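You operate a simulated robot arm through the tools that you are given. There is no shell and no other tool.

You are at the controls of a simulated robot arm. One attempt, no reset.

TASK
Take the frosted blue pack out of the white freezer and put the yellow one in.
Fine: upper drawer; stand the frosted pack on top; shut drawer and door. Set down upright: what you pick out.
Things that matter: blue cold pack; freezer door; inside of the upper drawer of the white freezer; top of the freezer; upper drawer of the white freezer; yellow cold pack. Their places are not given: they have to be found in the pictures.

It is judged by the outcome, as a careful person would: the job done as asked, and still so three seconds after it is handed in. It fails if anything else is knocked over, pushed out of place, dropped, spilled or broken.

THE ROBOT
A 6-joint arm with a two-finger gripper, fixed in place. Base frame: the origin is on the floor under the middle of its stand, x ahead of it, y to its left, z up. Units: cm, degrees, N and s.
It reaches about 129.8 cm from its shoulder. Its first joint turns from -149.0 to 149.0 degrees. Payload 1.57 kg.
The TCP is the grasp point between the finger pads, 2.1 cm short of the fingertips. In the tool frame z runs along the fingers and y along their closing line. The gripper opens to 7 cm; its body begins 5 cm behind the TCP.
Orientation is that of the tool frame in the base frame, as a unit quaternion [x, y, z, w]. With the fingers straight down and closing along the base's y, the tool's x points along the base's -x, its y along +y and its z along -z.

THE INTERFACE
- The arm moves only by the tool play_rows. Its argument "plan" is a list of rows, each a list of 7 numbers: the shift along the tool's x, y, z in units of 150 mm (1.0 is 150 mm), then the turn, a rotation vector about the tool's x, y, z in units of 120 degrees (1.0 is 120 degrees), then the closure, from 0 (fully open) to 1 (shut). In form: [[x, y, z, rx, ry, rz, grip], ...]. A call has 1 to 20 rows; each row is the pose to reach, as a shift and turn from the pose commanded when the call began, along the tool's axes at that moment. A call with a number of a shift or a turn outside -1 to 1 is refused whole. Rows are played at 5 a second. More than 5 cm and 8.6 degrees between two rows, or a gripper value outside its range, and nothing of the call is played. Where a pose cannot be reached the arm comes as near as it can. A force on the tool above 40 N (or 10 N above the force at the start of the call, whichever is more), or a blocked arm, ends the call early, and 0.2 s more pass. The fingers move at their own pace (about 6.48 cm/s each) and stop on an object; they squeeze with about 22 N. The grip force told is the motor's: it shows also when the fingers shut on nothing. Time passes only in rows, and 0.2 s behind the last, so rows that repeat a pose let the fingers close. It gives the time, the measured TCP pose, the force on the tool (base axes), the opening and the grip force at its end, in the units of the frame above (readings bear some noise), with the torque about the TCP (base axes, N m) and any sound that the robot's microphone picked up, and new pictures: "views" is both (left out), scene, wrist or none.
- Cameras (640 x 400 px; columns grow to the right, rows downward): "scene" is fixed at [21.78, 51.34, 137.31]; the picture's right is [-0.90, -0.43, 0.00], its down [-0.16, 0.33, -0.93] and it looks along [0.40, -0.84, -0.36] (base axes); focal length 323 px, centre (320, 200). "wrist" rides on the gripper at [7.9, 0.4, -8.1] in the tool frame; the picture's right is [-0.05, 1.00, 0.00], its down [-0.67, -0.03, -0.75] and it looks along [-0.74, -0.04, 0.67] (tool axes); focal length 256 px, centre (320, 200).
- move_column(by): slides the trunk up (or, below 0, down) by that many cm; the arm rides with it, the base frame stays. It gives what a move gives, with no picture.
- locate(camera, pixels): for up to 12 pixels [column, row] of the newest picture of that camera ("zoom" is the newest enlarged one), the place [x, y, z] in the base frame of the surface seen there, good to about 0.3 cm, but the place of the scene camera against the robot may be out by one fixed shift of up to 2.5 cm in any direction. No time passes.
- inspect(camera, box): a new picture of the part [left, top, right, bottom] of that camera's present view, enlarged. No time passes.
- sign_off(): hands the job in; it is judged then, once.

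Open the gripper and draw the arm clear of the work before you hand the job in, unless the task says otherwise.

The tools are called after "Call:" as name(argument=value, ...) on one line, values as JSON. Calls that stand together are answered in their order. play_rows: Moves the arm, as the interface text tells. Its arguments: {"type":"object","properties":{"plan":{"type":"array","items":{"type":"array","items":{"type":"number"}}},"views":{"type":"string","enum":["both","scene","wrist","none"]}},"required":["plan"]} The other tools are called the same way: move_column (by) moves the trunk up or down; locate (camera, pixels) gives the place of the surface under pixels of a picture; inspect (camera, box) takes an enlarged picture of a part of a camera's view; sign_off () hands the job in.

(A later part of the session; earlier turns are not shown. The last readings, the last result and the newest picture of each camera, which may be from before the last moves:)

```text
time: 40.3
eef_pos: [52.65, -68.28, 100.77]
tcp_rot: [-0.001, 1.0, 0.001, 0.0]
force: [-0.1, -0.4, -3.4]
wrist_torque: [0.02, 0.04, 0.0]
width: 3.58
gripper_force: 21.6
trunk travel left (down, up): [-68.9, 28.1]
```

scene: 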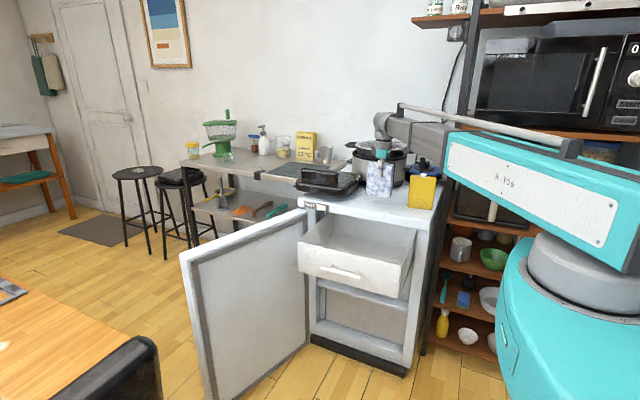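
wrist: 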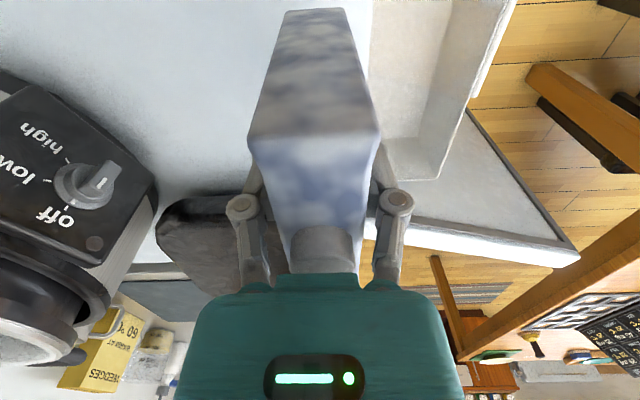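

The pack is over the worktop with the cooker dial behind it. I'll move 4 cm further back to y≈-72 and measure the surface height nearby.

Call:
play_rows(plan=[[0, -0.1, 0, 0, 0, 0, 1], [0, -0.2, 0, 0, 0, 0, 1], [0, -0.25, 0, 0, 0, 0, 1], [0, -0.25, 0, 0, 0, 0, 1]])

Call:
locate(camera="wrist", pixels=[[200, 60], [230, 120], [150, 100], [85, 180], [100, 100], [330, 20], [300, 15], [395, 20]])

```text
time: 41.3
eef_pos: [52.68, -72.04, 100.76]
tcp_rot: [-0.001, 1.0, 0.001, 0.0]
force: [0.5, -0.2, -3.5]
wrist_torque: [0.02, 0.02, 0.02]
width: 3.57
gripper_force: 22.3
trunk travel left (down, up): [-68.9, 28.1]
```

scene: 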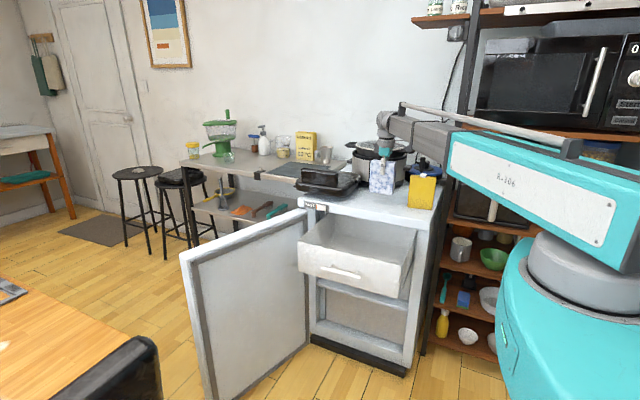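
wrist: 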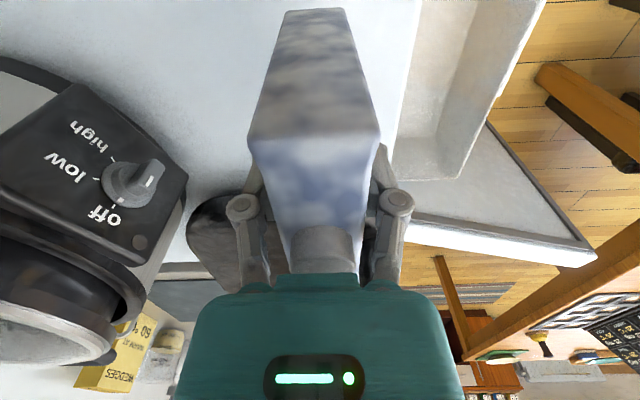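

```text
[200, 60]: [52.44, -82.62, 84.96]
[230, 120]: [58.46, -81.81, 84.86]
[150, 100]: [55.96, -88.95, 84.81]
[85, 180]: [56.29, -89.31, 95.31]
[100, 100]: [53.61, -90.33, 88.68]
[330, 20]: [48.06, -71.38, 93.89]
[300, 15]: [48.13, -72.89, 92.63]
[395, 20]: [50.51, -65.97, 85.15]
```

The surface is at z≈84.9, so contact should come near TCP z≈95.1. I'll lower 5.2 cm, then finish in small steps while watching the force.

Call:
move_column(by=-5.2)

Call:
move_column(by=-0.3)

```text
time: 42.2
eef_pos: [52.57, -72.0, 95.48]
tcp_rot: [0.0, 1.0, 0.001, 0.0]
force: [0.0, 0.2, -3.1]
wrist_torque: [0.04, 0.02, 0.03]
width: 3.58
gripper_force: 21.5
trunk travel left (down, up): [-63.7, 33.3]
```

```text
time: 42.7
eef_pos: [52.55, -72.02, 95.23]
tcp_rot: [0.0, 1.0, 0.001, 0.001]
force: [-0.2, -0.3, -3.6]
wrist_torque: [-0.01, 0.03, 0.01]
width: 3.58
gripper_force: 22.3
trunk travel left (down, up): [-63.4, 33.6]
```

The pack is still fully carried (-3.6 N). I'll take another small step down.

Call:
move_column(by=-0.2)

Call:
inspect(camera="scene", box=[350, 150, 430, 205])

```text
time: 43.2
eef_pos: [52.57, -72.01, 95.16]
tcp_rot: [0.0, 1.0, 0.001, 0.001]
force: [2.7, -4.6, 13.6]
wrist_torque: [-0.15, -0.01, 0.0]
width: 3.57
gripper_force: 22.1
trunk travel left (down, up): [-63.2, 33.8]
```

```text
7.27 times, centred on (390, 178) of scene
```

zoom: 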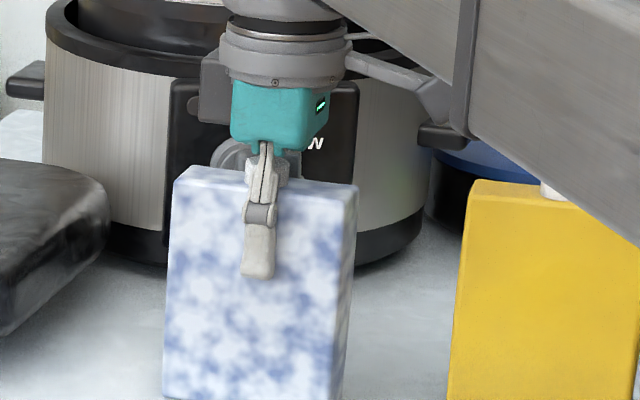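

The force rose to +13.6 N, so the pack is standing on the surface. I'll open the fingers gradually.

Call:
play_rows(plan=[[0, 0, 0, 0, 0, 0, 0.6], [0, 0, 0, 0, 0, 0, 0.45], [0, 0, 0, 0, 0, 0, 0.35], [0, 0, 0, 0, 0, 0, 0.2], [0, 0, 0, 0, 0, 0, 0], [0, 0, 0, 0, 0, 0, 0], [0, 0, 0, 0, 0, 0, 0]])

```text
time: 44.8
eef_pos: [52.52, -72.03, 95.11]
tcp_rot: [0.0, 1.0, 0.0, 0.0]
force: [-0.2, 0.3, 0.1]
wrist_torque: [-0.02, 0.0, -0.03]
width: 7.0
gripper_force: 0.1
trunk travel left (down, up): [-63.2, 33.8]
```

scene: 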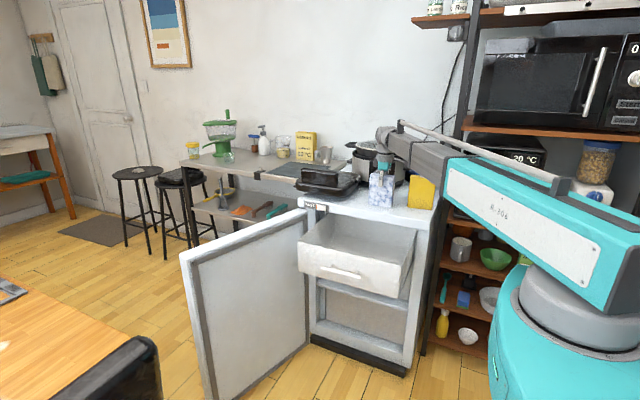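
wrist: 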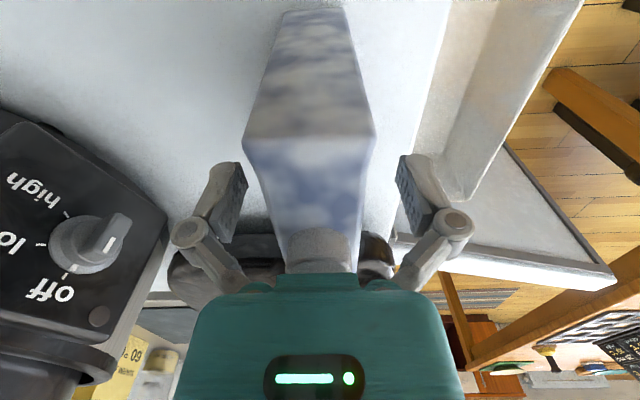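

The blue pack stands free on the top. I'll raise the gripper 15 cm straight up to clear its cap.

Call:
move_column(by=16)

Call:
play_rows(plan=[[0, 0.1, 0, 0, 0, 0, 0], [0, 0.25, 0, 0, 0, 0, 0], [0, 0.4, 0, 0, 0, 0, 0], [0, 0.6, 0, 0, 0, 0, 0], [0, 0.8, 0, 0, 0, 0, 0]])

```text
time: 46.7
eef_pos: [52.6, -72.0, 111.08]
tcp_rot: [0.0, 1.0, 0.001, 0.001]
force: [0.1, 0.2, 0.3]
wrist_torque: [-0.02, 0.0, -0.01]
width: 7.0
gripper_force: 0.1
trunk travel left (down, up): [-79.2, 17.8]
```

```text
time: 47.9
eef_pos: [52.39, -59.89, 111.11]
tcp_rot: [0.0, 1.0, 0.001, 0.0]
force: [0.9, -0.4, 0.8]
wrist_torque: [0.03, 0.01, -0.01]
width: 6.99
gripper_force: 0.0
trunk travel left (down, up): [-79.2, 17.8]
```

scene: 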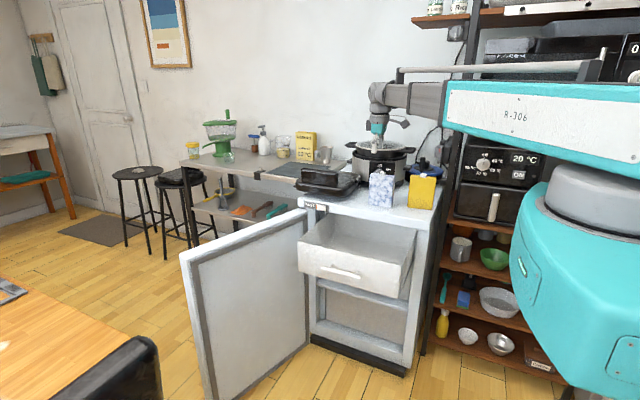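
wrist: 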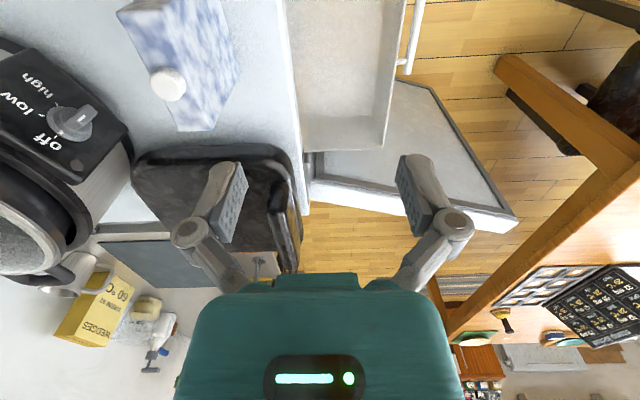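

The blue pack stands upright at (381,190) and the yellow pack at (422,192) is now unobstructed. I'll enlarge both and locate the yellow pack's corners.

Call:
inspect(camera="scene", box=[360, 160, 450, 216])

Call:
locate(camera="zoom", pixels=[[355, 110], [345, 320], [505, 340], [520, 130], [440, 230], [360, 240], [500, 240], [540, 240], [530, 130], [430, 112], [480, 118], [350, 180]])

Call:
locate(camera="wrist", pixels=[[168, 84], [150, 10], [195, 10], [175, 128], [205, 128], [225, 90], [170, 40]])

```text
7.11 times, centred on (405, 188) of scene
```

zoom: 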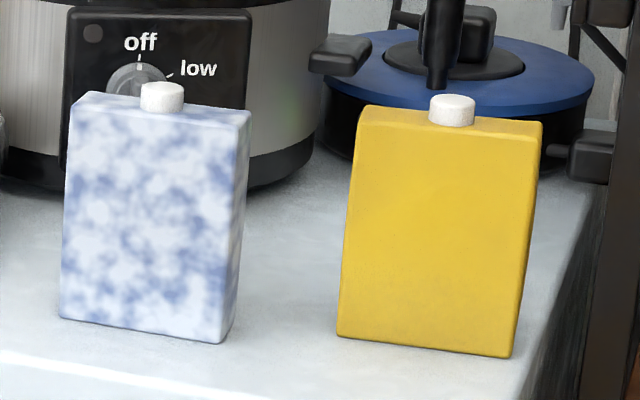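

```text
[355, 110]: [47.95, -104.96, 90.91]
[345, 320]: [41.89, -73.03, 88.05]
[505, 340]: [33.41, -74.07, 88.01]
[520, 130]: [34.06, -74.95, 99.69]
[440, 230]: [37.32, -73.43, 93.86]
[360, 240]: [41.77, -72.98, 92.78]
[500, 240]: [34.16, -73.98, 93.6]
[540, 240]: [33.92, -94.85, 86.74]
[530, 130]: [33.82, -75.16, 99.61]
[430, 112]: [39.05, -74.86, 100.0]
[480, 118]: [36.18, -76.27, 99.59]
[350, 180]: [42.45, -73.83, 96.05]
```

```text
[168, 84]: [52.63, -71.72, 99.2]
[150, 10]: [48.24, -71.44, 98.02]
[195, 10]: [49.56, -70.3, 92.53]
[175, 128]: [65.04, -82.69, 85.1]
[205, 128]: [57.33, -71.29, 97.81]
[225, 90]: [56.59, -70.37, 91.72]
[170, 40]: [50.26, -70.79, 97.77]
```

The yellow pack is turned about 7° (its front face runs from (41.8,-73.0) to (34.2,-74.0) in scene coordinates). I'll locate the blue pack in the same zoom to fix the scene camera's offset here.

Call:
locate(camera="zoom", pixels=[[162, 85], [160, 100], [150, 220], [90, 220], [210, 220], [75, 310], [215, 330], [100, 102], [230, 118], [452, 98], [452, 118], [340, 325]])

Call:
locate(camera="scene", pixels=[[455, 200], [445, 200], [450, 150], [443, 215], [470, 210], [436, 163], [420, 165], [480, 170]])

```text
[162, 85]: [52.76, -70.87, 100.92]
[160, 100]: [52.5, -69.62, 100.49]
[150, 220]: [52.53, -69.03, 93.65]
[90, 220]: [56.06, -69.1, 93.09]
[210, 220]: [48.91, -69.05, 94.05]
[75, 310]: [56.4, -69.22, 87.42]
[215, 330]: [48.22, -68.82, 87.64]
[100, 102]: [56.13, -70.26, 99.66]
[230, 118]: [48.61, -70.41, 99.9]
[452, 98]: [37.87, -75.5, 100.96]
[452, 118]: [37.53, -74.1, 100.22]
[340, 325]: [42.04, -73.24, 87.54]
```

```text
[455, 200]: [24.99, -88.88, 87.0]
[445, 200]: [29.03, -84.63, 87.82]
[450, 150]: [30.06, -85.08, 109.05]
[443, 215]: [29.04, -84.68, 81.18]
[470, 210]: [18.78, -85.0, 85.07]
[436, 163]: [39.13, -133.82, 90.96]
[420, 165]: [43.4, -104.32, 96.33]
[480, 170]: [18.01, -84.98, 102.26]
```

Comparing with the blue pack, the scene offset is about (0,-1.2,-1.8). That puts the yellow pack's centre near (37.9,-76.5), turned +7°, with its top at z≈97.9. I'll move toward it at height, turning the gripper 7° to match.

Call:
play_rows(plan=[[0.14, -0.05, 0, 0, 0, -0.01, 0], [0.28, -0.12, 0, 0, 0, -0.02, 0], [0.42, -0.22, 0, 0, 0, -0.03, 0], [0.56, -0.32, 0, 0, 0, -0.04, 0], [0.7, -0.42, 0, 0, 0, -0.05, 0], [0.8, -0.5, 0, 0, 0, -0.0583, 0], [0.827, -0.54, 0, 0, 0, -0.0583, 0]])

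```text
time: 49.5
eef_pos: [40.19, -68.2, 111.05]
tcp_rot: [-0.062, 0.998, 0.002, 0.0]
force: [0.6, 0.4, 0.0]
wrist_torque: [0.0, 0.0, 0.01]
width: 7.0
gripper_force: 0.1
trunk travel left (down, up): [-79.2, 17.8]
```

scene: 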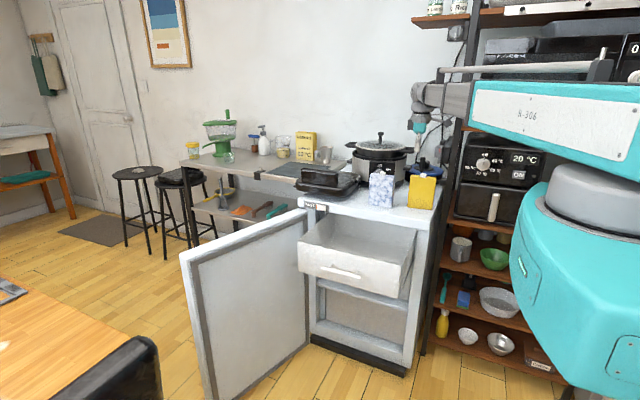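
wrist: 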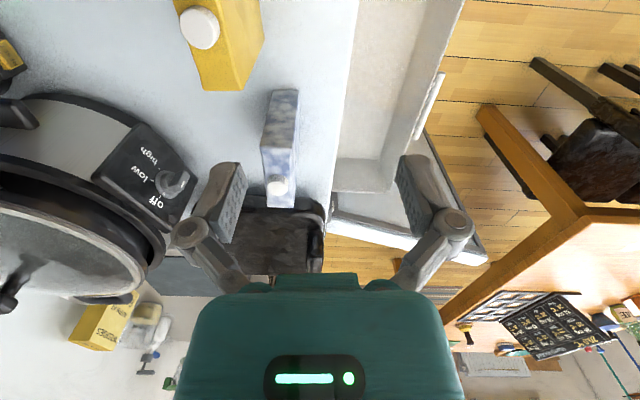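

The yellow pack's cap is at (200,28) in the wrist view. I'll locate its top corners from here.

Call:
locate(camera="wrist", pixels=[[200, 28], [204, 86], [232, 86], [180, 5], [225, 5], [250, 60], [258, 20], [190, 60], [225, 60]])

Call:
inspect(camera="wrist", box=[150, 0, 310, 100])

```text
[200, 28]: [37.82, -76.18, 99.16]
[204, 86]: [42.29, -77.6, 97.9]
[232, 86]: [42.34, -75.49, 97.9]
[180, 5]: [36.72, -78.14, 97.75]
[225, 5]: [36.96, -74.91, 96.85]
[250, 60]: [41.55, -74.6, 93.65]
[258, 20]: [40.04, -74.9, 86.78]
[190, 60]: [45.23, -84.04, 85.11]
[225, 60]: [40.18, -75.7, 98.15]
```

```text
4.00 times, centred on (230, 50) of wrist
```

zoom: 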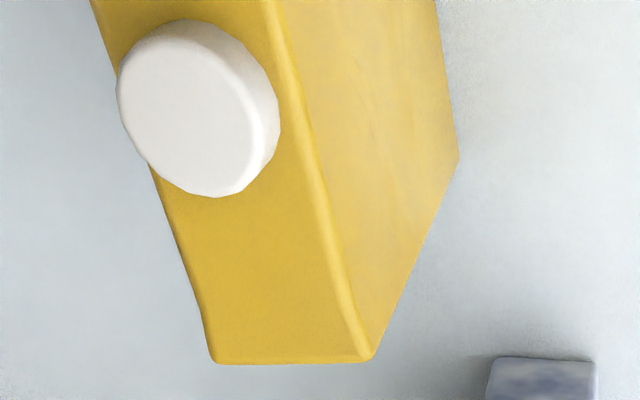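

I'll locate finer points along the two long edges of the yellow pack's top face.

Call:
locate(camera="zoom", pixels=[[195, 110], [222, 350], [355, 350], [105, 15], [268, 15], [190, 260], [325, 250], [300, 150], [290, 300], [250, 280], [420, 100], [390, 280]])

```text
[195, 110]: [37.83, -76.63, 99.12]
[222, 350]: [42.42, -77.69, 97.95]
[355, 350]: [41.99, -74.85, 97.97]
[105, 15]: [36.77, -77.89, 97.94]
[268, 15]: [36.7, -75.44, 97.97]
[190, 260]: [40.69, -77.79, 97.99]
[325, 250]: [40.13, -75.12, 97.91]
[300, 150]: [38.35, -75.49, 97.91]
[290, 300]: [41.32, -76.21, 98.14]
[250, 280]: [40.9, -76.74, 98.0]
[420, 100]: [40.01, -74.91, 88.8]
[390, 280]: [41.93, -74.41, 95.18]
```

The edges confirm a centre of (37.85,-76.5) with about 7° of turn. I'll move over it.

Call:
play_rows(plan=[[0.056, -0.132, 0, 0, 0, 0, 0], [0.112, -0.265, 0, 0, 0, 0, 0], [0.168, -0.397, 0, 0, 0, 0, 0], [0.21, -0.5, 0, 0, 0, 0, 0], [0.223, -0.53, 0, 0, 0, 0, 0], [0.223, -0.53, 0, 0, 0, 0, 0]])

```text
time: 50.9
eef_pos: [37.81, -76.52, 111.02]
tcp_rot: [-0.06, 0.998, 0.0, 0.0]
force: [-0.9, -0.3, -0.5]
wrist_torque: [0.01, -0.01, 0.01]
width: 6.98
gripper_force: 0.1
trunk travel left (down, up): [-79.2, 17.8]
```

scene: 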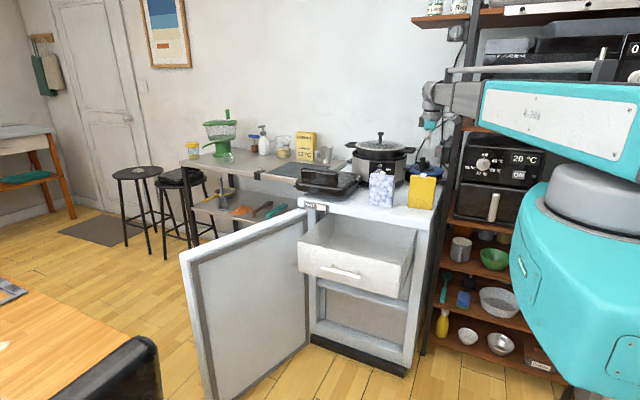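
wrist: 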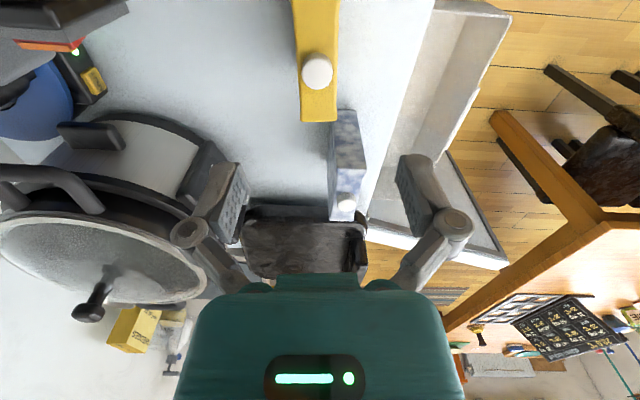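

The yellow pack's top now runs between the fingers at (318,70). Before lowering I'll check how close the cooker handle and the dark items at upper left are.

Call:
locate(camera="wrist", pixels=[[100, 135], [95, 80], [75, 50], [110, 10], [40, 90], [318, 72], [303, 112], [336, 112], [300, 20], [336, 20], [215, 150], [130, 130]])

```text
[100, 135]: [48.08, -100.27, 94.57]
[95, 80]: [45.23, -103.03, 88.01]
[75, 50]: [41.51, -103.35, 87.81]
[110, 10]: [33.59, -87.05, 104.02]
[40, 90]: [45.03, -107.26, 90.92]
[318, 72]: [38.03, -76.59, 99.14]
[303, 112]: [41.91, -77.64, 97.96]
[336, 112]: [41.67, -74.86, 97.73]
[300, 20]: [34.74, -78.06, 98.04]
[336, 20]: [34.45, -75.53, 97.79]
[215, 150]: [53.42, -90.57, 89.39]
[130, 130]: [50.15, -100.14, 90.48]
```

A grey item on the shelf post sits at about (33.6,-87,104), fairly close to the wrist. I'll look at it closely from both cameras before lowering.

Call:
inspect(camera="scene", box=[400, 60, 500, 220])

Call:
locate(camera="zoom", pixels=[[112, 200], [112, 240], [100, 215], [130, 180], [95, 245], [75, 160], [60, 90], [110, 110], [118, 265], [105, 185]])

Call:
inspect(camera="wrist", box=[0, 0, 200, 125])

```text
2.50 times, centred on (450, 140) of scene
```

zoom: 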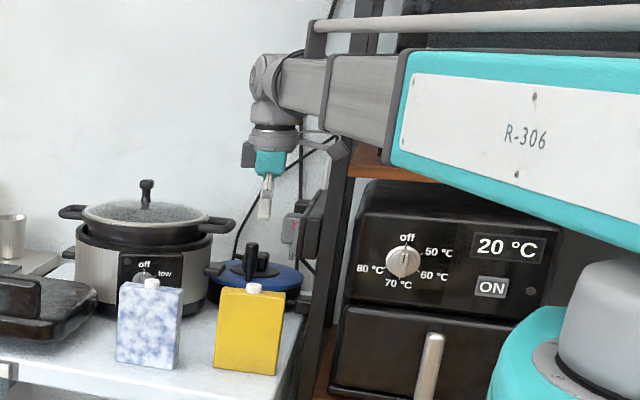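

```text
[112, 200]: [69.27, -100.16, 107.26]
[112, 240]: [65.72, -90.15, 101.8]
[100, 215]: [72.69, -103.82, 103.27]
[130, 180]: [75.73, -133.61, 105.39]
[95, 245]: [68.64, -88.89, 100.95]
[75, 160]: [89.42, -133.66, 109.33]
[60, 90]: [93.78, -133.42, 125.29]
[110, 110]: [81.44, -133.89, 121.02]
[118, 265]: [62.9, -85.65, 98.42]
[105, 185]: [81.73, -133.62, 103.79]
```

```text
3.20 times, centred on (100, 62) of wrist
```

zoom: 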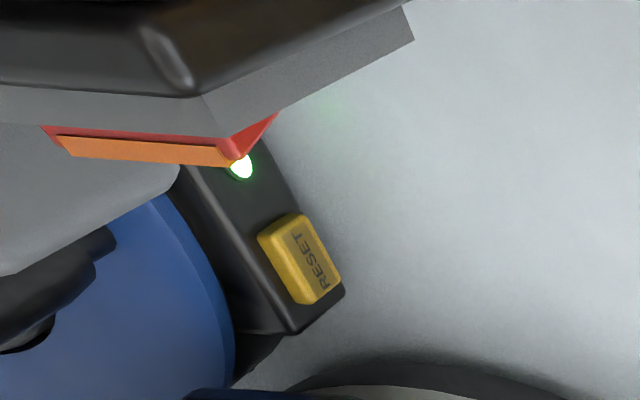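

There is a device with an orange lever on the shelf's side and a RESET box behind it. I'll locate their extents exactly.

Call:
locate(camera="scene", pixels=[[444, 142], [446, 150], [440, 152], [438, 158], [443, 162], [448, 142], [436, 146], [448, 160], [442, 137]])

Call:
locate(camera="zoom", pixels=[[410, 25], [390, 10], [200, 85], [100, 80], [250, 140], [60, 150], [150, 155], [300, 260], [330, 290], [240, 165], [30, 60], [330, 70]])

```text
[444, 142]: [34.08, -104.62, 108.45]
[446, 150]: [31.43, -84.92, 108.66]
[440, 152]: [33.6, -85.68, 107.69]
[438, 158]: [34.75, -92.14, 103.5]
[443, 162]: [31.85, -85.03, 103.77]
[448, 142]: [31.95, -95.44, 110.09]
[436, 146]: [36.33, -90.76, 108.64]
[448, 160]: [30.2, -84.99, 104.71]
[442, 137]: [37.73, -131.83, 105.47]
```

```text
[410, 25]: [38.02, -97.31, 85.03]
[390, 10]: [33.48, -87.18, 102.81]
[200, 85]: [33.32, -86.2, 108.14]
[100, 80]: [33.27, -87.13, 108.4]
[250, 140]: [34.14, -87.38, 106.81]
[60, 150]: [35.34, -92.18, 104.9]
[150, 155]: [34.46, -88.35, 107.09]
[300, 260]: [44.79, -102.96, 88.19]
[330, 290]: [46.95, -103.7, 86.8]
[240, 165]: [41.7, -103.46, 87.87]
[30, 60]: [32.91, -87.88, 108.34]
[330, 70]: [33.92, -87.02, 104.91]
```

The device occupies about x 30–36, y beyond -86, z 102–109. My rear knuckle will come to about (38.6,-82.7), some 6 cm away, so I can lower straight down to z≈95.1.

Call:
move_column(by=-15.9)

Call:
play_rows(plan=[[0, 0, 0, 0, 0, 0, 0]])

```text
time: 52.7
eef_pos: [37.84, -76.35, 95.17]
tcp_rot: [-0.061, 0.998, 0.001, 0.0]
force: [0.5, -0.1, 0.4]
wrist_torque: [-0.01, 0.01, -0.01]
width: 6.99
gripper_force: 0.0
trunk travel left (down, up): [-63.3, 33.7]
```

```text
time: 53.1
eef_pos: [37.77, -76.33, 95.19]
tcp_rot: [-0.061, 0.998, 0.001, -0.001]
force: [0.7, 0.4, -0.4]
wrist_torque: [0.02, 0.0, 0.01]
width: 6.99
gripper_force: 0.0
trunk travel left (down, up): [-63.3, 33.7]
```

scene: 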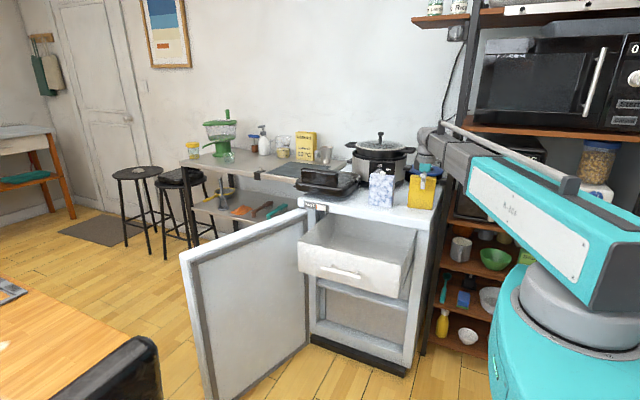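
wrist: 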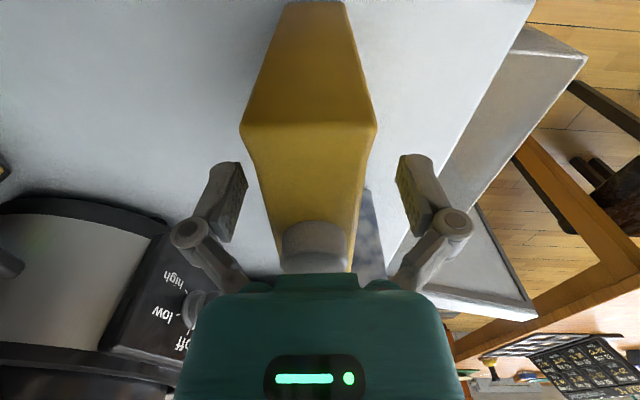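

The yellow pack is centred and aligned between the pads with no contact force. I'll close on it.

Call:
play_rows(plan=[[0, 0, 0, 0, 0, 0, 0.3], [0, 0, 0, 0, 0, 0, 0.45], [0, 0, 0, 0, 0, 0, 0.6], [0, 0, 0, 0, 0, 0, 1], [0, 0, 0, 0, 0, 0, 1], [0, 0, 0, 0, 0, 0, 1]])

Call:
move_column(by=3)

Call:
play_rows(plan=[[0, 0, 0, 0, 0, 0, 1]])

```text
time: 54.5
eef_pos: [37.91, -76.44, 95.18]
tcp_rot: [-0.061, 0.998, 0.0, 0.0]
force: [0.9, -0.5, 1.3]
wrist_torque: [0.01, -0.03, -0.08]
width: 3.57
gripper_force: 22.1
trunk travel left (down, up): [-63.3, 33.7]
```

scene: 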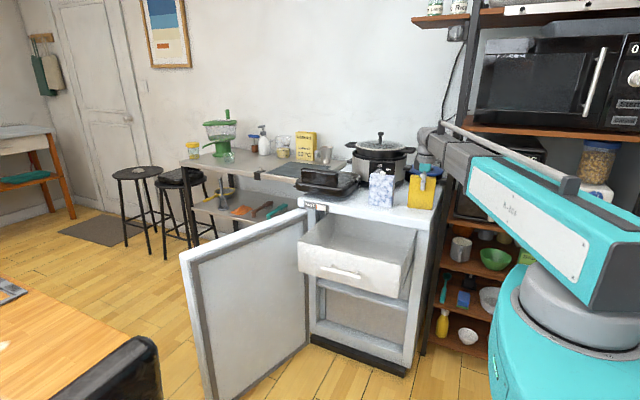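
wrist: 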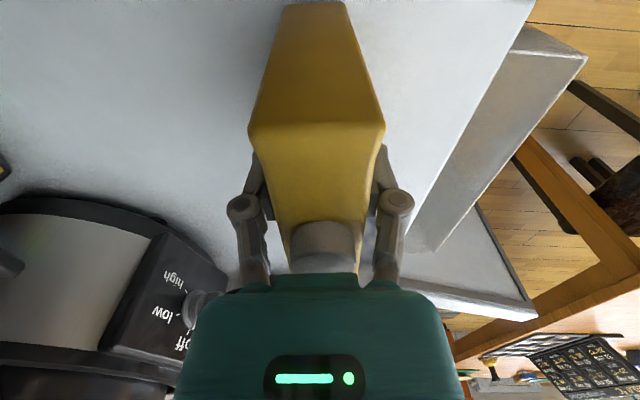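

```text
time: 55.2
eef_pos: [37.84, -76.48, 98.01]
tcp_rot: [-0.061, 0.998, 0.001, -0.001]
force: [-0.4, -0.6, -4.2]
wrist_torque: [0.0, -0.01, 0.0]
width: 3.6
gripper_force: 21.8
trunk travel left (down, up): [-66.3, 30.7]
```

```text
time: 55.6
eef_pos: [37.79, -76.46, 98.11]
tcp_rot: [-0.062, 0.998, 0.0, 0.0]
force: [0.0, -0.3, -4.0]
wrist_torque: [-0.05, -0.01, 0.02]
width: 3.57
gripper_force: 22.3
trunk travel left (down, up): [-66.3, 30.7]
```

scene: 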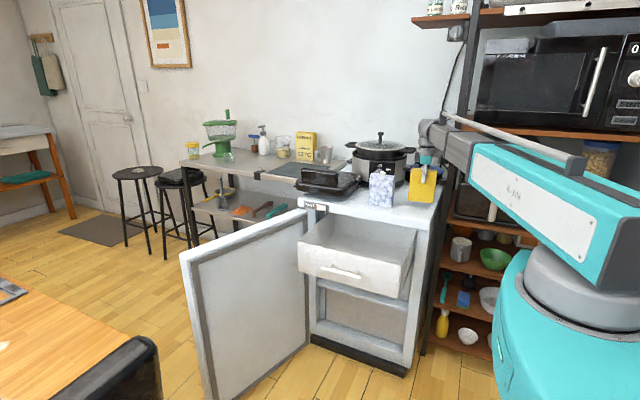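
wrist: 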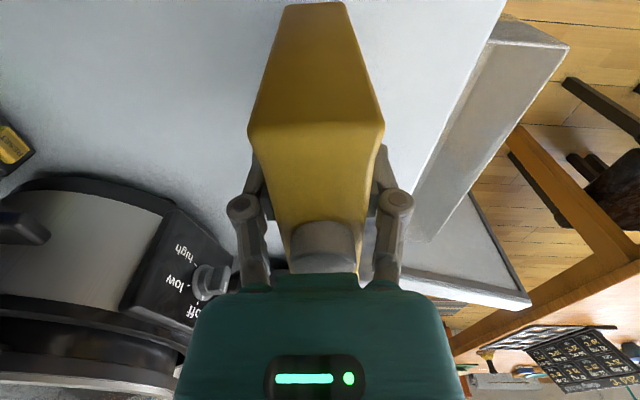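

The yellow pack is held and lifted at about 4 N. I'll raise it 4 cm more, then bring it straight forward past the blue pack.

Call:
move_column(by=4)

Call:
play_rows(plan=[[-0.0124, 0.1, 0, 0, 0, 0, 1], [-0.031, 0.25, 0, 0, 0, 0, 1], [-0.05, 0.4, 0, 0, 0, 0, 1], [-0.069, 0.55, 0, 0, 0, 0, 1], [-0.0875, 0.7, 0, 0, 0, 0, 1], [-0.106, 0.85, 0, 0, 0, 0, 1], [-0.12, 0.96, 0, 0, 0, 0, 1], [-0.124, 0.99, 0, 0, 0, 0, 1]])

```text
time: 56.5
eef_pos: [37.8, -76.37, 102.13]
tcp_rot: [-0.062, 0.998, 0.001, 0.001]
force: [0.5, 0.6, -3.1]
wrist_torque: [0.02, 0.02, 0.0]
width: 3.59
gripper_force: 21.9
trunk travel left (down, up): [-70.3, 26.7]
```

```text
time: 58.3
eef_pos: [38.03, -61.42, 101.98]
tcp_rot: [-0.06, 0.998, 0.0, 0.0]
force: [-0.1, -0.2, -3.5]
wrist_torque: [0.01, -0.01, 0.01]
width: 3.56
gripper_force: 21.6
trunk travel left (down, up): [-70.3, 26.7]
```

scene: 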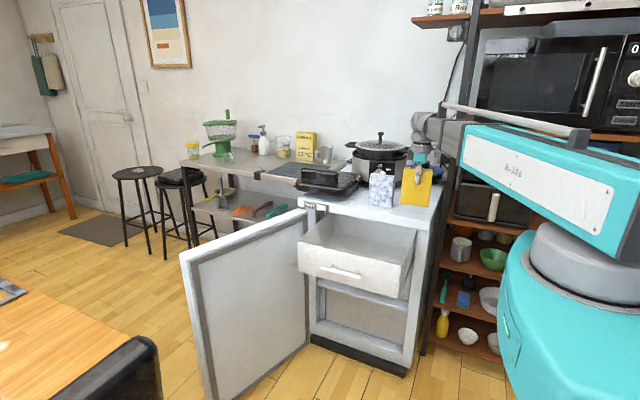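
wrist: 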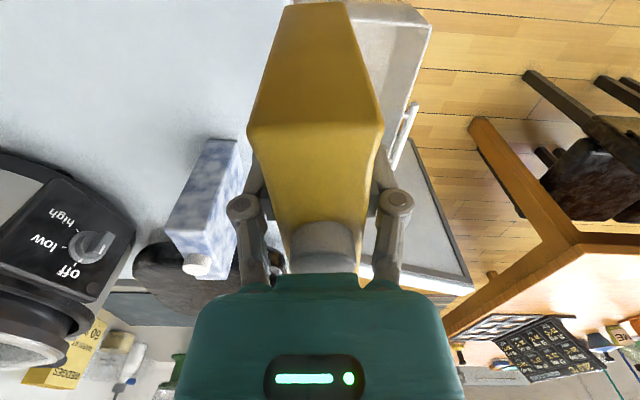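

The pack is clear of the top edge. I'll carry it toward the middle of the drawer and turn the gripper back square.

Call:
play_rows(plan=[[-0.11, 0.06, 0, 0, 0, 0.01, 1], [-0.26, 0.12, 0, 0, 0, 0.022, 1], [-0.41, 0.18, 0, 0, 0, 0.034, 1], [-0.56, 0.24, 0, 0, 0, 0.046, 1], [-0.7, 0.29, 0, 0, 0, 0.0583, 1], [-0.778, 0.3125, 0, 0, 0, 0.0583, 1], [-0.778, 0.3125, 0, 0, 0, 0.0583, 1]], views="none")

```text
time: 59.9
eef_pos: [48.99, -55.33, 102.24]
tcp_rot: [-0.001, 1.0, 0.001, -0.001]
force: [-0.7, -0.5, -3.7]
wrist_torque: [0.02, 0.0, 0.0]
width: 3.56
gripper_force: 22.6
trunk travel left (down, up): [-70.3, 26.7]
```

The gripper is square again at (49,-55.3). I'll move 11 cm further in +x to the middle of the drawer.

Call:
play_rows(plan=[[-0.12, 0, 0, 0, 0, 0, 1], [-0.28, 0, 0, 0, 0, 0, 1], [-0.44, 0, 0, 0, 0, 0, 1], [-0.6, 0, 0, 0, 0, 0, 1], [-0.7, 0, 0, 0, 0, 0, 1], [-0.733, 0, 0, 0, 0, 0, 1], [-0.733, 0, 0, 0, 0, 0, 1]])

Call:
locate(camera="wrist", pixels=[[390, 60], [380, 110], [250, 60], [230, 100], [220, 40], [370, 20]])

```text
time: 61.5
eef_pos: [59.89, -55.24, 102.16]
tcp_rot: [0.0, 1.0, 0.001, -0.001]
force: [0.1, -0.9, -3.4]
wrist_torque: [0.01, 0.01, 0.02]
width: 3.57
gripper_force: 21.9
trunk travel left (down, up): [-70.3, 26.7]
```

scene: 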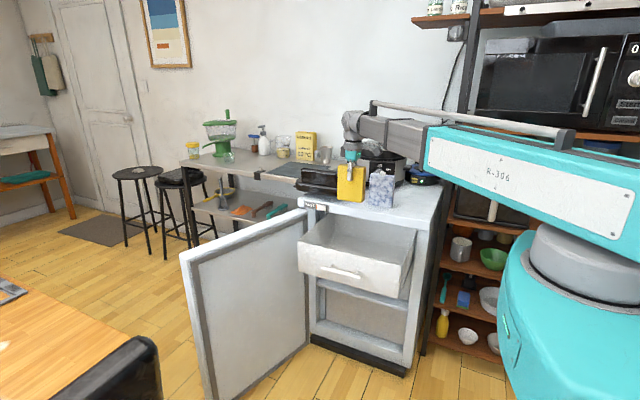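
wrist: 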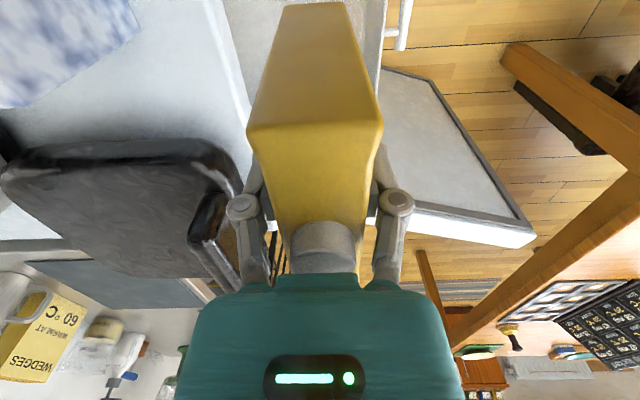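

```text
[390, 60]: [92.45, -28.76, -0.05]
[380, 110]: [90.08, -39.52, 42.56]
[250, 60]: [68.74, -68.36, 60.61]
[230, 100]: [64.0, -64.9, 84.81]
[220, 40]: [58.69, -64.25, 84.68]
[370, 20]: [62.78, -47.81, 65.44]
```

The yellow pack hangs over the drawer's middle. I'll lower it 30.5 cm, then finish in small steps.

Call:
move_column(by=-30.5)

Call:
play_rows(plan=[[0, 0, 0, 0, 0, 0, 1]])

```text
time: 64.5
eef_pos: [59.83, -55.36, 71.6]
tcp_rot: [0.0, 1.0, 0.001, 0.0]
force: [-0.6, 0.1, -3.4]
wrist_torque: [-0.02, -0.02, 0.04]
width: 3.58
gripper_force: 21.6
trunk travel left (down, up): [-39.8, 57.2]
```

```text
time: 64.9
eef_pos: [59.9, -55.27, 71.73]
tcp_rot: [0.0, 1.0, 0.001, 0.0]
force: [-0.5, -0.1, -2.9]
wrist_torque: [-0.02, 0.0, -0.01]
width: 3.59
gripper_force: 22.1
trunk travel left (down, up): [-39.8, 57.2]
```

scene: 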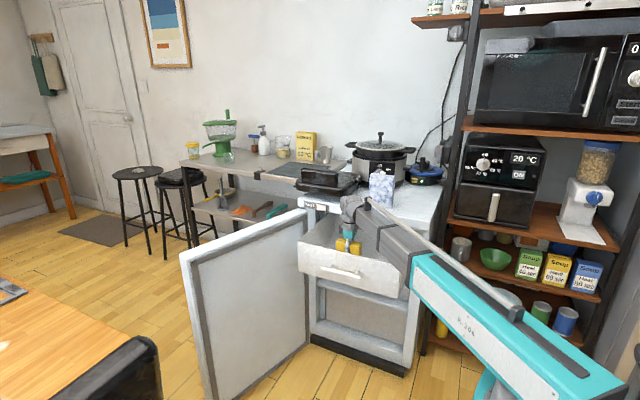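
wrist: 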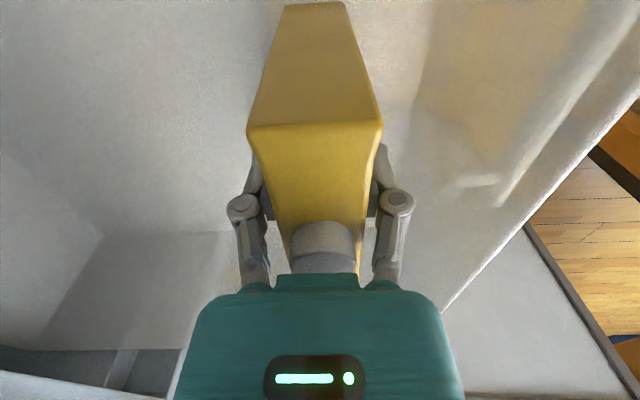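

The pack is inside the drawer about 0.9 cm above the floor and still hanging (-3 N). I'll lower in small steps.

Call:
move_column(by=-0.6)

Call:
move_column(by=-0.2)

```text
time: 65.5
eef_pos: [59.88, -55.33, 71.03]
tcp_rot: [0.001, 1.0, 0.002, 0.0]
force: [-0.1, 0.3, -4.6]
wrist_torque: [0.0, 0.0, -0.01]
width: 3.6
gripper_force: 22.0
trunk travel left (down, up): [-39.2, 57.8]
```

```text
time: 66.0
eef_pos: [59.78, -55.39, 70.85]
tcp_rot: [0.0, 1.0, 0.0, 0.001]
force: [0.6, -0.1, -3.4]
wrist_torque: [-0.01, -0.02, 0.0]
width: 3.58
gripper_force: 22.1
trunk travel left (down, up): [-39.0, 58.0]
```

There is no contact yet (-3.4 N at z=70.85), so I'll take another small step.

Call:
move_column(by=-0.15)

```text
time: 66.5
eef_pos: [59.77, -55.28, 70.92]
tcp_rot: [0.0, 1.0, 0.001, 0.001]
force: [2.8, -1.8, 9.0]
wrist_torque: [-0.02, -0.02, -0.06]
width: 3.56
gripper_force: 22.2
trunk travel left (down, up): [-38.9, 58.1]
```

The force is now +9 N, so the pack rests on the drawer floor. I'll open the fingers gradually.

Call:
play_rows(plan=[[0, 0, 0, 0, 0, 0, 0.6], [0, 0, 0, 0, 0, 0, 0.45], [0, 0, 0, 0, 0, 0, 0.35], [0, 0, 0, 0, 0, 0, 0.2], [0, 0, 0, 0, 0, 0, 0], [0, 0, 0, 0, 0, 0, 0], [0, 0, 0, 0, 0, 0, 0]])

```text
time: 68.1
eef_pos: [59.85, -55.46, 70.71]
tcp_rot: [0.0, 1.0, 0.001, -0.001]
force: [0.1, -0.8, -0.7]
wrist_torque: [0.0, -0.03, -0.01]
width: 7.01
gripper_force: 0.1
trunk travel left (down, up): [-38.9, 58.1]
```

scene: 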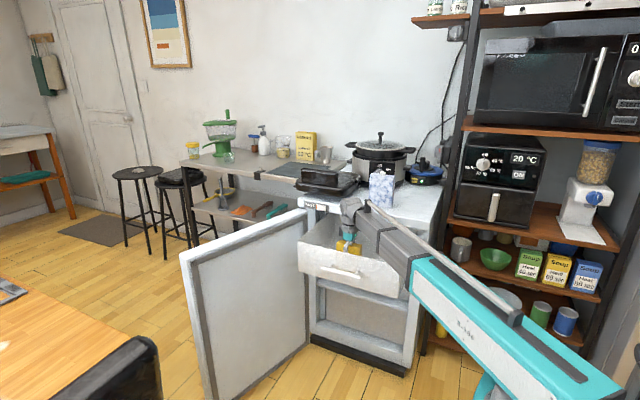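
wrist: 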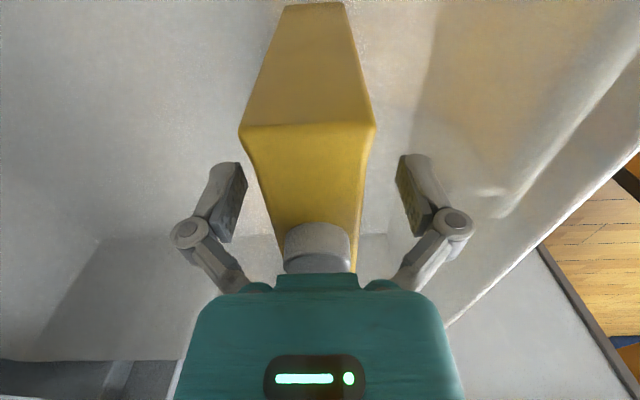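

The yellow pack stands free in the drawer. I'll raise the gripper straight up 18.5 cm to clear it.

Call:
move_column(by=18.5)

Call:
play_rows(plan=[[0.025, 0.137, -0.0107, 0.0625, 0, 0, 0], [0.05, 0.273, -0.042, 0.125, 0, 0, 0], [0.075, 0.41, -0.094, 0.1875, 0, 0, 0], [0.1, 0.547, -0.165, 0.25, 0, 0, 0], [0.125, 0.683, -0.255, 0.3125, 0, 0, 0], [0.15, 0.82, -0.362, 0.375, 0, 0, 0]])

```text
time: 70.1
eef_pos: [59.81, -55.34, 89.3]
tcp_rot: [0.0, 1.0, 0.0, -0.001]
force: [-0.6, -0.2, 0.3]
wrist_torque: [-0.02, 0.04, 0.02]
width: 7.01
gripper_force: 0.0
trunk travel left (down, up): [-57.4, 39.6]
```

```text
time: 71.5
eef_pos: [57.58, -43.12, 94.72]
tcp_rot: [-0.001, 0.924, -0.382, 0.0]
force: [0.8, -1.1, 0.2]
wrist_torque: [0.02, 0.0, 0.0]
width: 7.0
gripper_force: 0.1
trunk travel left (down, up): [-57.4, 39.6]
```

scene: 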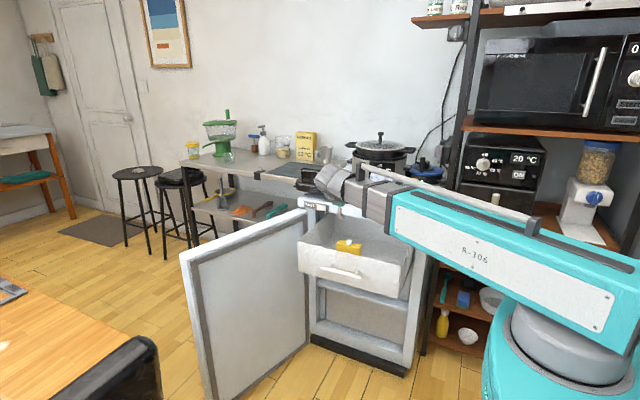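
wrist: 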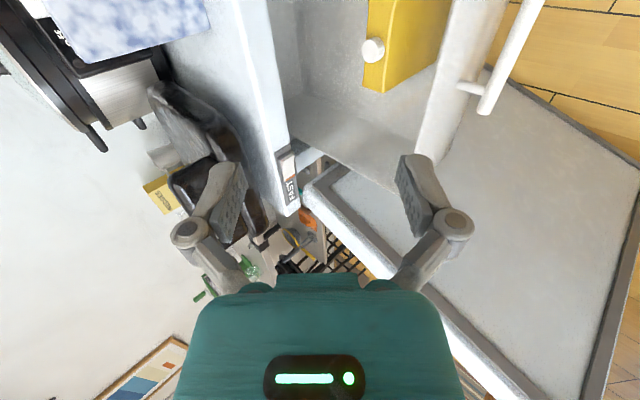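

The yellow pack stands in the drawer at wrist pixels (400,40). I'll finish pitching the gripper up to horizontal in front of the drawer.

Call:
play_rows(plan=[[0, -0.0504, -0.1211, 0.0625, 0, 0, 0], [0, -0.11, -0.2514, 0.125, 0, 0, 0], [0, -0.1772, -0.3893, 0.1875, 0, 0, 0], [0, -0.2498, -0.5326, 0.25, 0, 0, 0], [0, -0.3267, -0.6801, 0.3125, 0, 0, 0], [0, -0.4054, -0.8295, 0.375, 0, 0, 0], [0, -0.4054, -0.8295, 0.375, 0, 0, 0]], views="scene")

```text
time: 73.1
eef_pos: [57.54, -38.62, 107.82]
tcp_rot: [-0.001, 0.707, -0.707, 0.0]
force: [0.1, -0.4, 0.6]
wrist_torque: [-0.01, 0.01, 0.0]
width: 7.01
gripper_force: 0.1
trunk travel left (down, up): [-57.4, 39.6]
```

scene: 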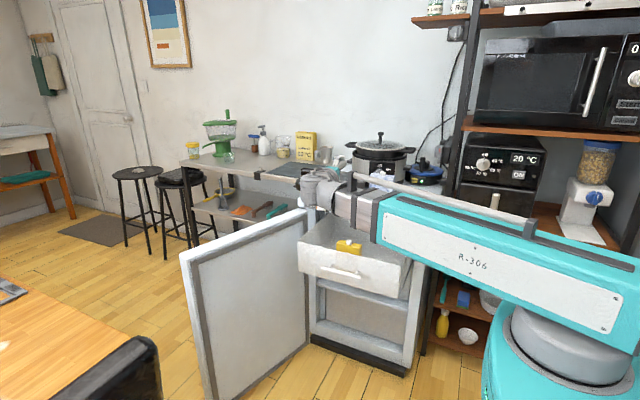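

The gripper is horizontal at y=-38.6, the same spot I raised it from before. I'll lower 40 cm to handle height.

Call:
move_column(by=-40)

Call:
play_rows(plan=[[0, 0, 0, 0, 0, 0, 0]])

Call:
locate(camera="wrist", pixels=[[320, 60], [320, 120], [320, 180], [280, 120], [360, 120], [330, 200]])

```text
time: 77.0
eef_pos: [57.5, -38.49, 67.82]
tcp_rot: [0.0, 0.708, -0.707, 0.0]
force: [0.0, -1.3, -0.4]
wrist_torque: [0.0, 0.02, -0.02]
width: 6.99
gripper_force: 0.1
trunk travel left (down, up): [-17.4, 79.6]
```

```text
time: 77.4
eef_pos: [57.6, -38.63, 67.99]
tcp_rot: [0.0, 0.708, -0.707, 0.0]
force: [0.5, -0.7, 0.7]
wrist_torque: [-0.03, 0.02, 0.0]
width: 6.99
gripper_force: 0.1
trunk travel left (down, up): [-17.4, 79.6]
```

scene: 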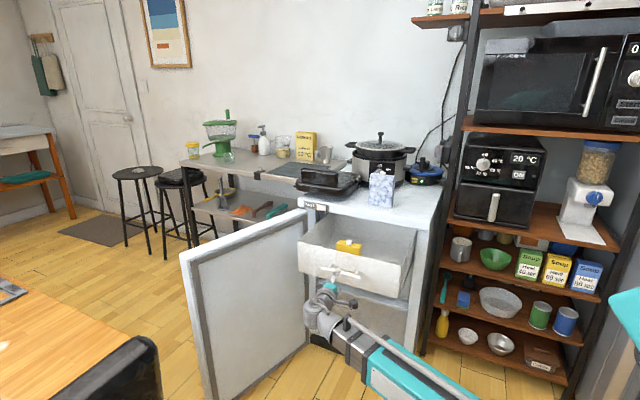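
wrist: 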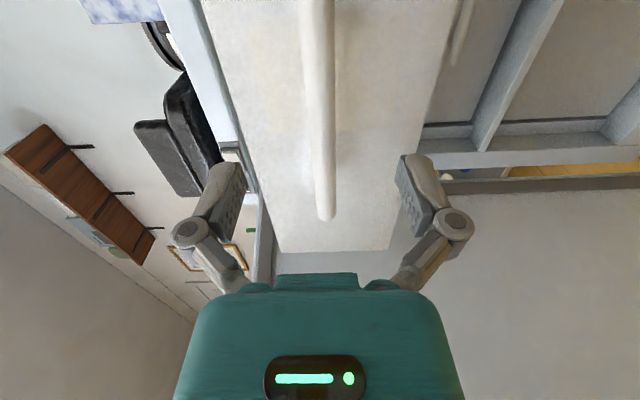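

```text
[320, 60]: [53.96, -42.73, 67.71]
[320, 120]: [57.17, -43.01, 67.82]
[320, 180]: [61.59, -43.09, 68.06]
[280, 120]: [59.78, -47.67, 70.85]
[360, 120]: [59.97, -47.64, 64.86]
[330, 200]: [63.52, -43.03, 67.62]
```

The bar is at y≈-43.5. I'll advance 4.9 cm and grip it again.

Call:
play_rows(plan=[[0, 0, 0.1, 0, 0, 0, 0], [0, 0, 0.2, 0, 0, 0, 0], [0, 0, 0.28, 0, 0, 0, 0], [0, 0, 0.325, 0, 0, 0, 0], [0, 0, 0.325, 0, 0, 0, 0.5], [0, 0, 0.325, 0, 0, 0, 1], [0, 0, 0.325, 0, 0, 0, 1], [0, 0, 0.325, 0, 0, 0, 1], [0, 0, 0.325, 0, 0, 0, 1]], views="wrist")

```text
time: 79.4
eef_pos: [57.48, -43.47, 67.61]
tcp_rot: [0.0, 0.708, -0.706, -0.001]
force: [-6.0, 1.7, -14.9]
wrist_torque: [0.1, -0.01, 0.33]
width: 1.51
gripper_force: 32.3
trunk travel left (down, up): [-17.4, 79.6]
```

wrist: 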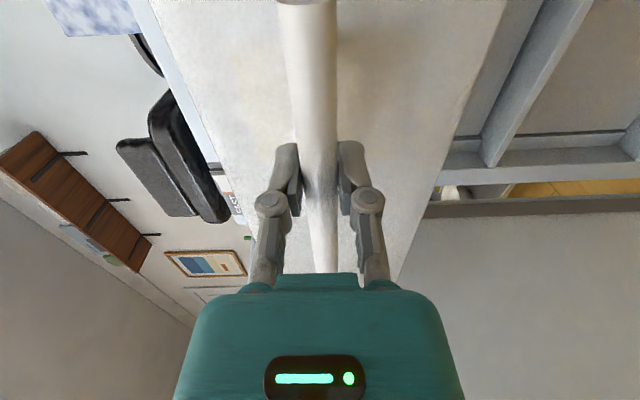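

The grip is on, with a -15 N vertical load from a slight height mismatch. I'll ease the trunk down 0.15 cm, then push the drawer in slowly so the standing pack stays steady.

Call:
move_column(by=-0.15)

Call:
play_rows(plan=[[0, 0, 0.02, 0, 0, 0, 1], [0, 0, 0.05, 0, 0, 0, 1], [0, 0, 0.09, 0, 0, 0, 1], [0, 0, 0.14, 0, 0, 0, 1], [0, 0, 0.2, 0, 0, 0, 1], [0, 0, 0.26, 0, 0, 0, 1], [0, 0, 0.32, 0, 0, 0, 1], [0, 0, 0.38, 0, 0, 0, 1], [0, 0, 0.44, 0, 0, 0, 1], [0, 0, 0.5, 0, 0, 0, 1], [0, 0, 0.56, 0, 0, 0, 1], [0, 0, 0.62, 0, 0, 0, 1], [0, 0, 0.68, 0, 0, 0, 1], [0, 0, 0.74, 0, 0, 0, 1], [0, 0, 0.8, 0, 0, 0, 1], [0, 0, 0.86, 0, 0, 0, 1], [0, 0, 0.91, 0, 0, 0, 1], [0, 0, 0.95, 0, 0, 0, 1], [0, 0, 0.98, 0, 0, 0, 1], [0, 0, 1.0, 0, 0, 0, 1]])

```text
time: 79.9
eef_pos: [57.47, -43.55, 67.59]
tcp_rot: [0.0, 0.708, -0.707, 0.0]
force: [-1.5, -1.0, -1.6]
wrist_torque: [-0.08, 0.04, -0.5]
width: 1.52
gripper_force: 32.3
trunk travel left (down, up): [-17.2, 79.8]
```

```text
time: 84.1
eef_pos: [57.43, -58.5, 67.69]
tcp_rot: [0.0, 0.707, -0.707, 0.0]
force: [-3.4, 1.3, 4.2]
wrist_torque: [-0.02, 0.05, 0.63]
width: 1.46
gripper_force: 32.1
trunk travel left (down, up): [-17.2, 79.8]
```

scene: 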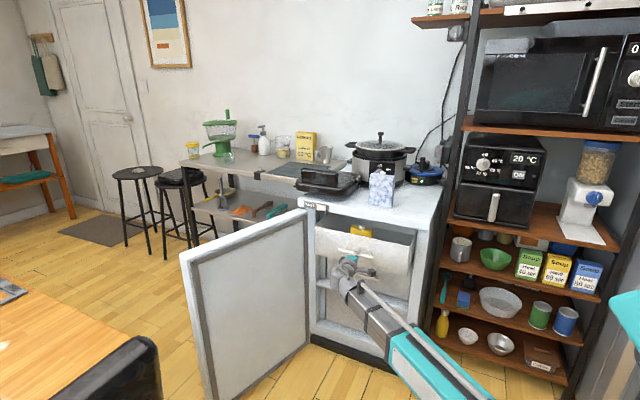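
wrist: 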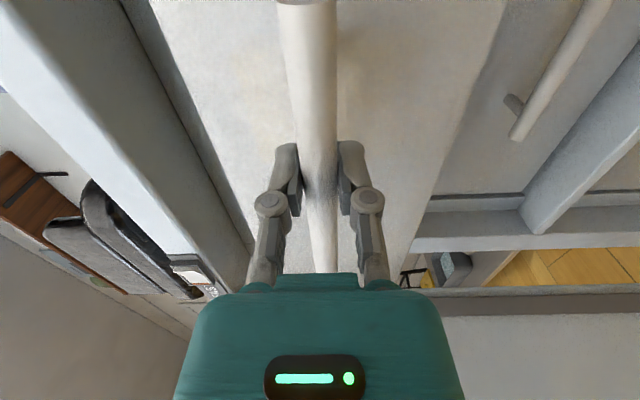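

The drawer is halfway in and the yellow pack still stands (362,230). I'll push the remaining 14 cm, slowing near the end.

Call:
play_rows(plan=[[0, 0, 0.02, 0, 0, 0, 1], [0, 0, 0.05, 0, 0, 0, 1], [0, 0, 0.09, 0, 0, 0, 1], [0, 0, 0.14, 0, 0, 0, 1], [0, 0, 0.2, 0, 0, 0, 1], [0, 0, 0.26, 0, 0, 0, 1], [0, 0, 0.32, 0, 0, 0, 1], [0, 0, 0.38, 0, 0, 0, 1], [0, 0, 0.44, 0, 0, 0, 1], [0, 0, 0.5, 0, 0, 0, 1], [0, 0, 0.56, 0, 0, 0, 1], [0, 0, 0.62, 0, 0, 0, 1], [0, 0, 0.68, 0, 0, 0, 1], [0, 0, 0.74, 0, 0, 0, 1], [0, 0, 0.8, 0, 0, 0, 1], [0, 0, 0.85, 0, 0, 0, 1], [0, 0, 0.89, 0, 0, 0, 1], [0, 0, 0.91, 0, 0, 0, 1], [0, 0, 0.925, 0, 0, 0, 1], [0, 0, 0.935, 0, 0, 0, 1]])

```text
time: 88.3
eef_pos: [57.53, -72.41, 67.54]
tcp_rot: [0.0, 0.708, -0.706, 0.0]
force: [0.3, 2.3, 5.6]
wrist_torque: [-0.02, 0.01, 0.38]
width: 1.5
gripper_force: 32.1
trunk travel left (down, up): [-17.2, 79.8]
```

scene: 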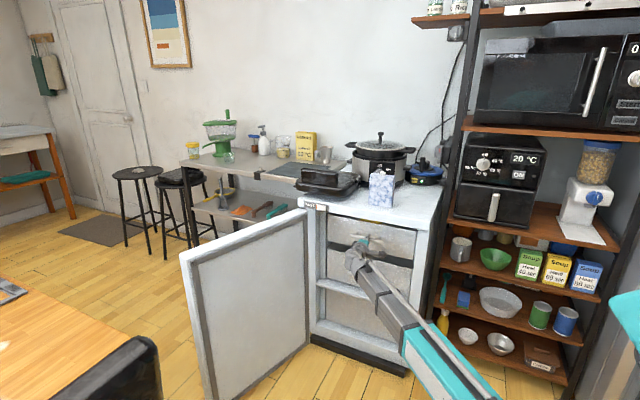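
wrist: 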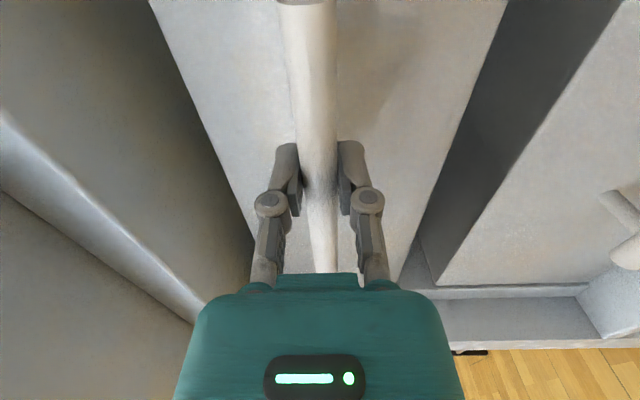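

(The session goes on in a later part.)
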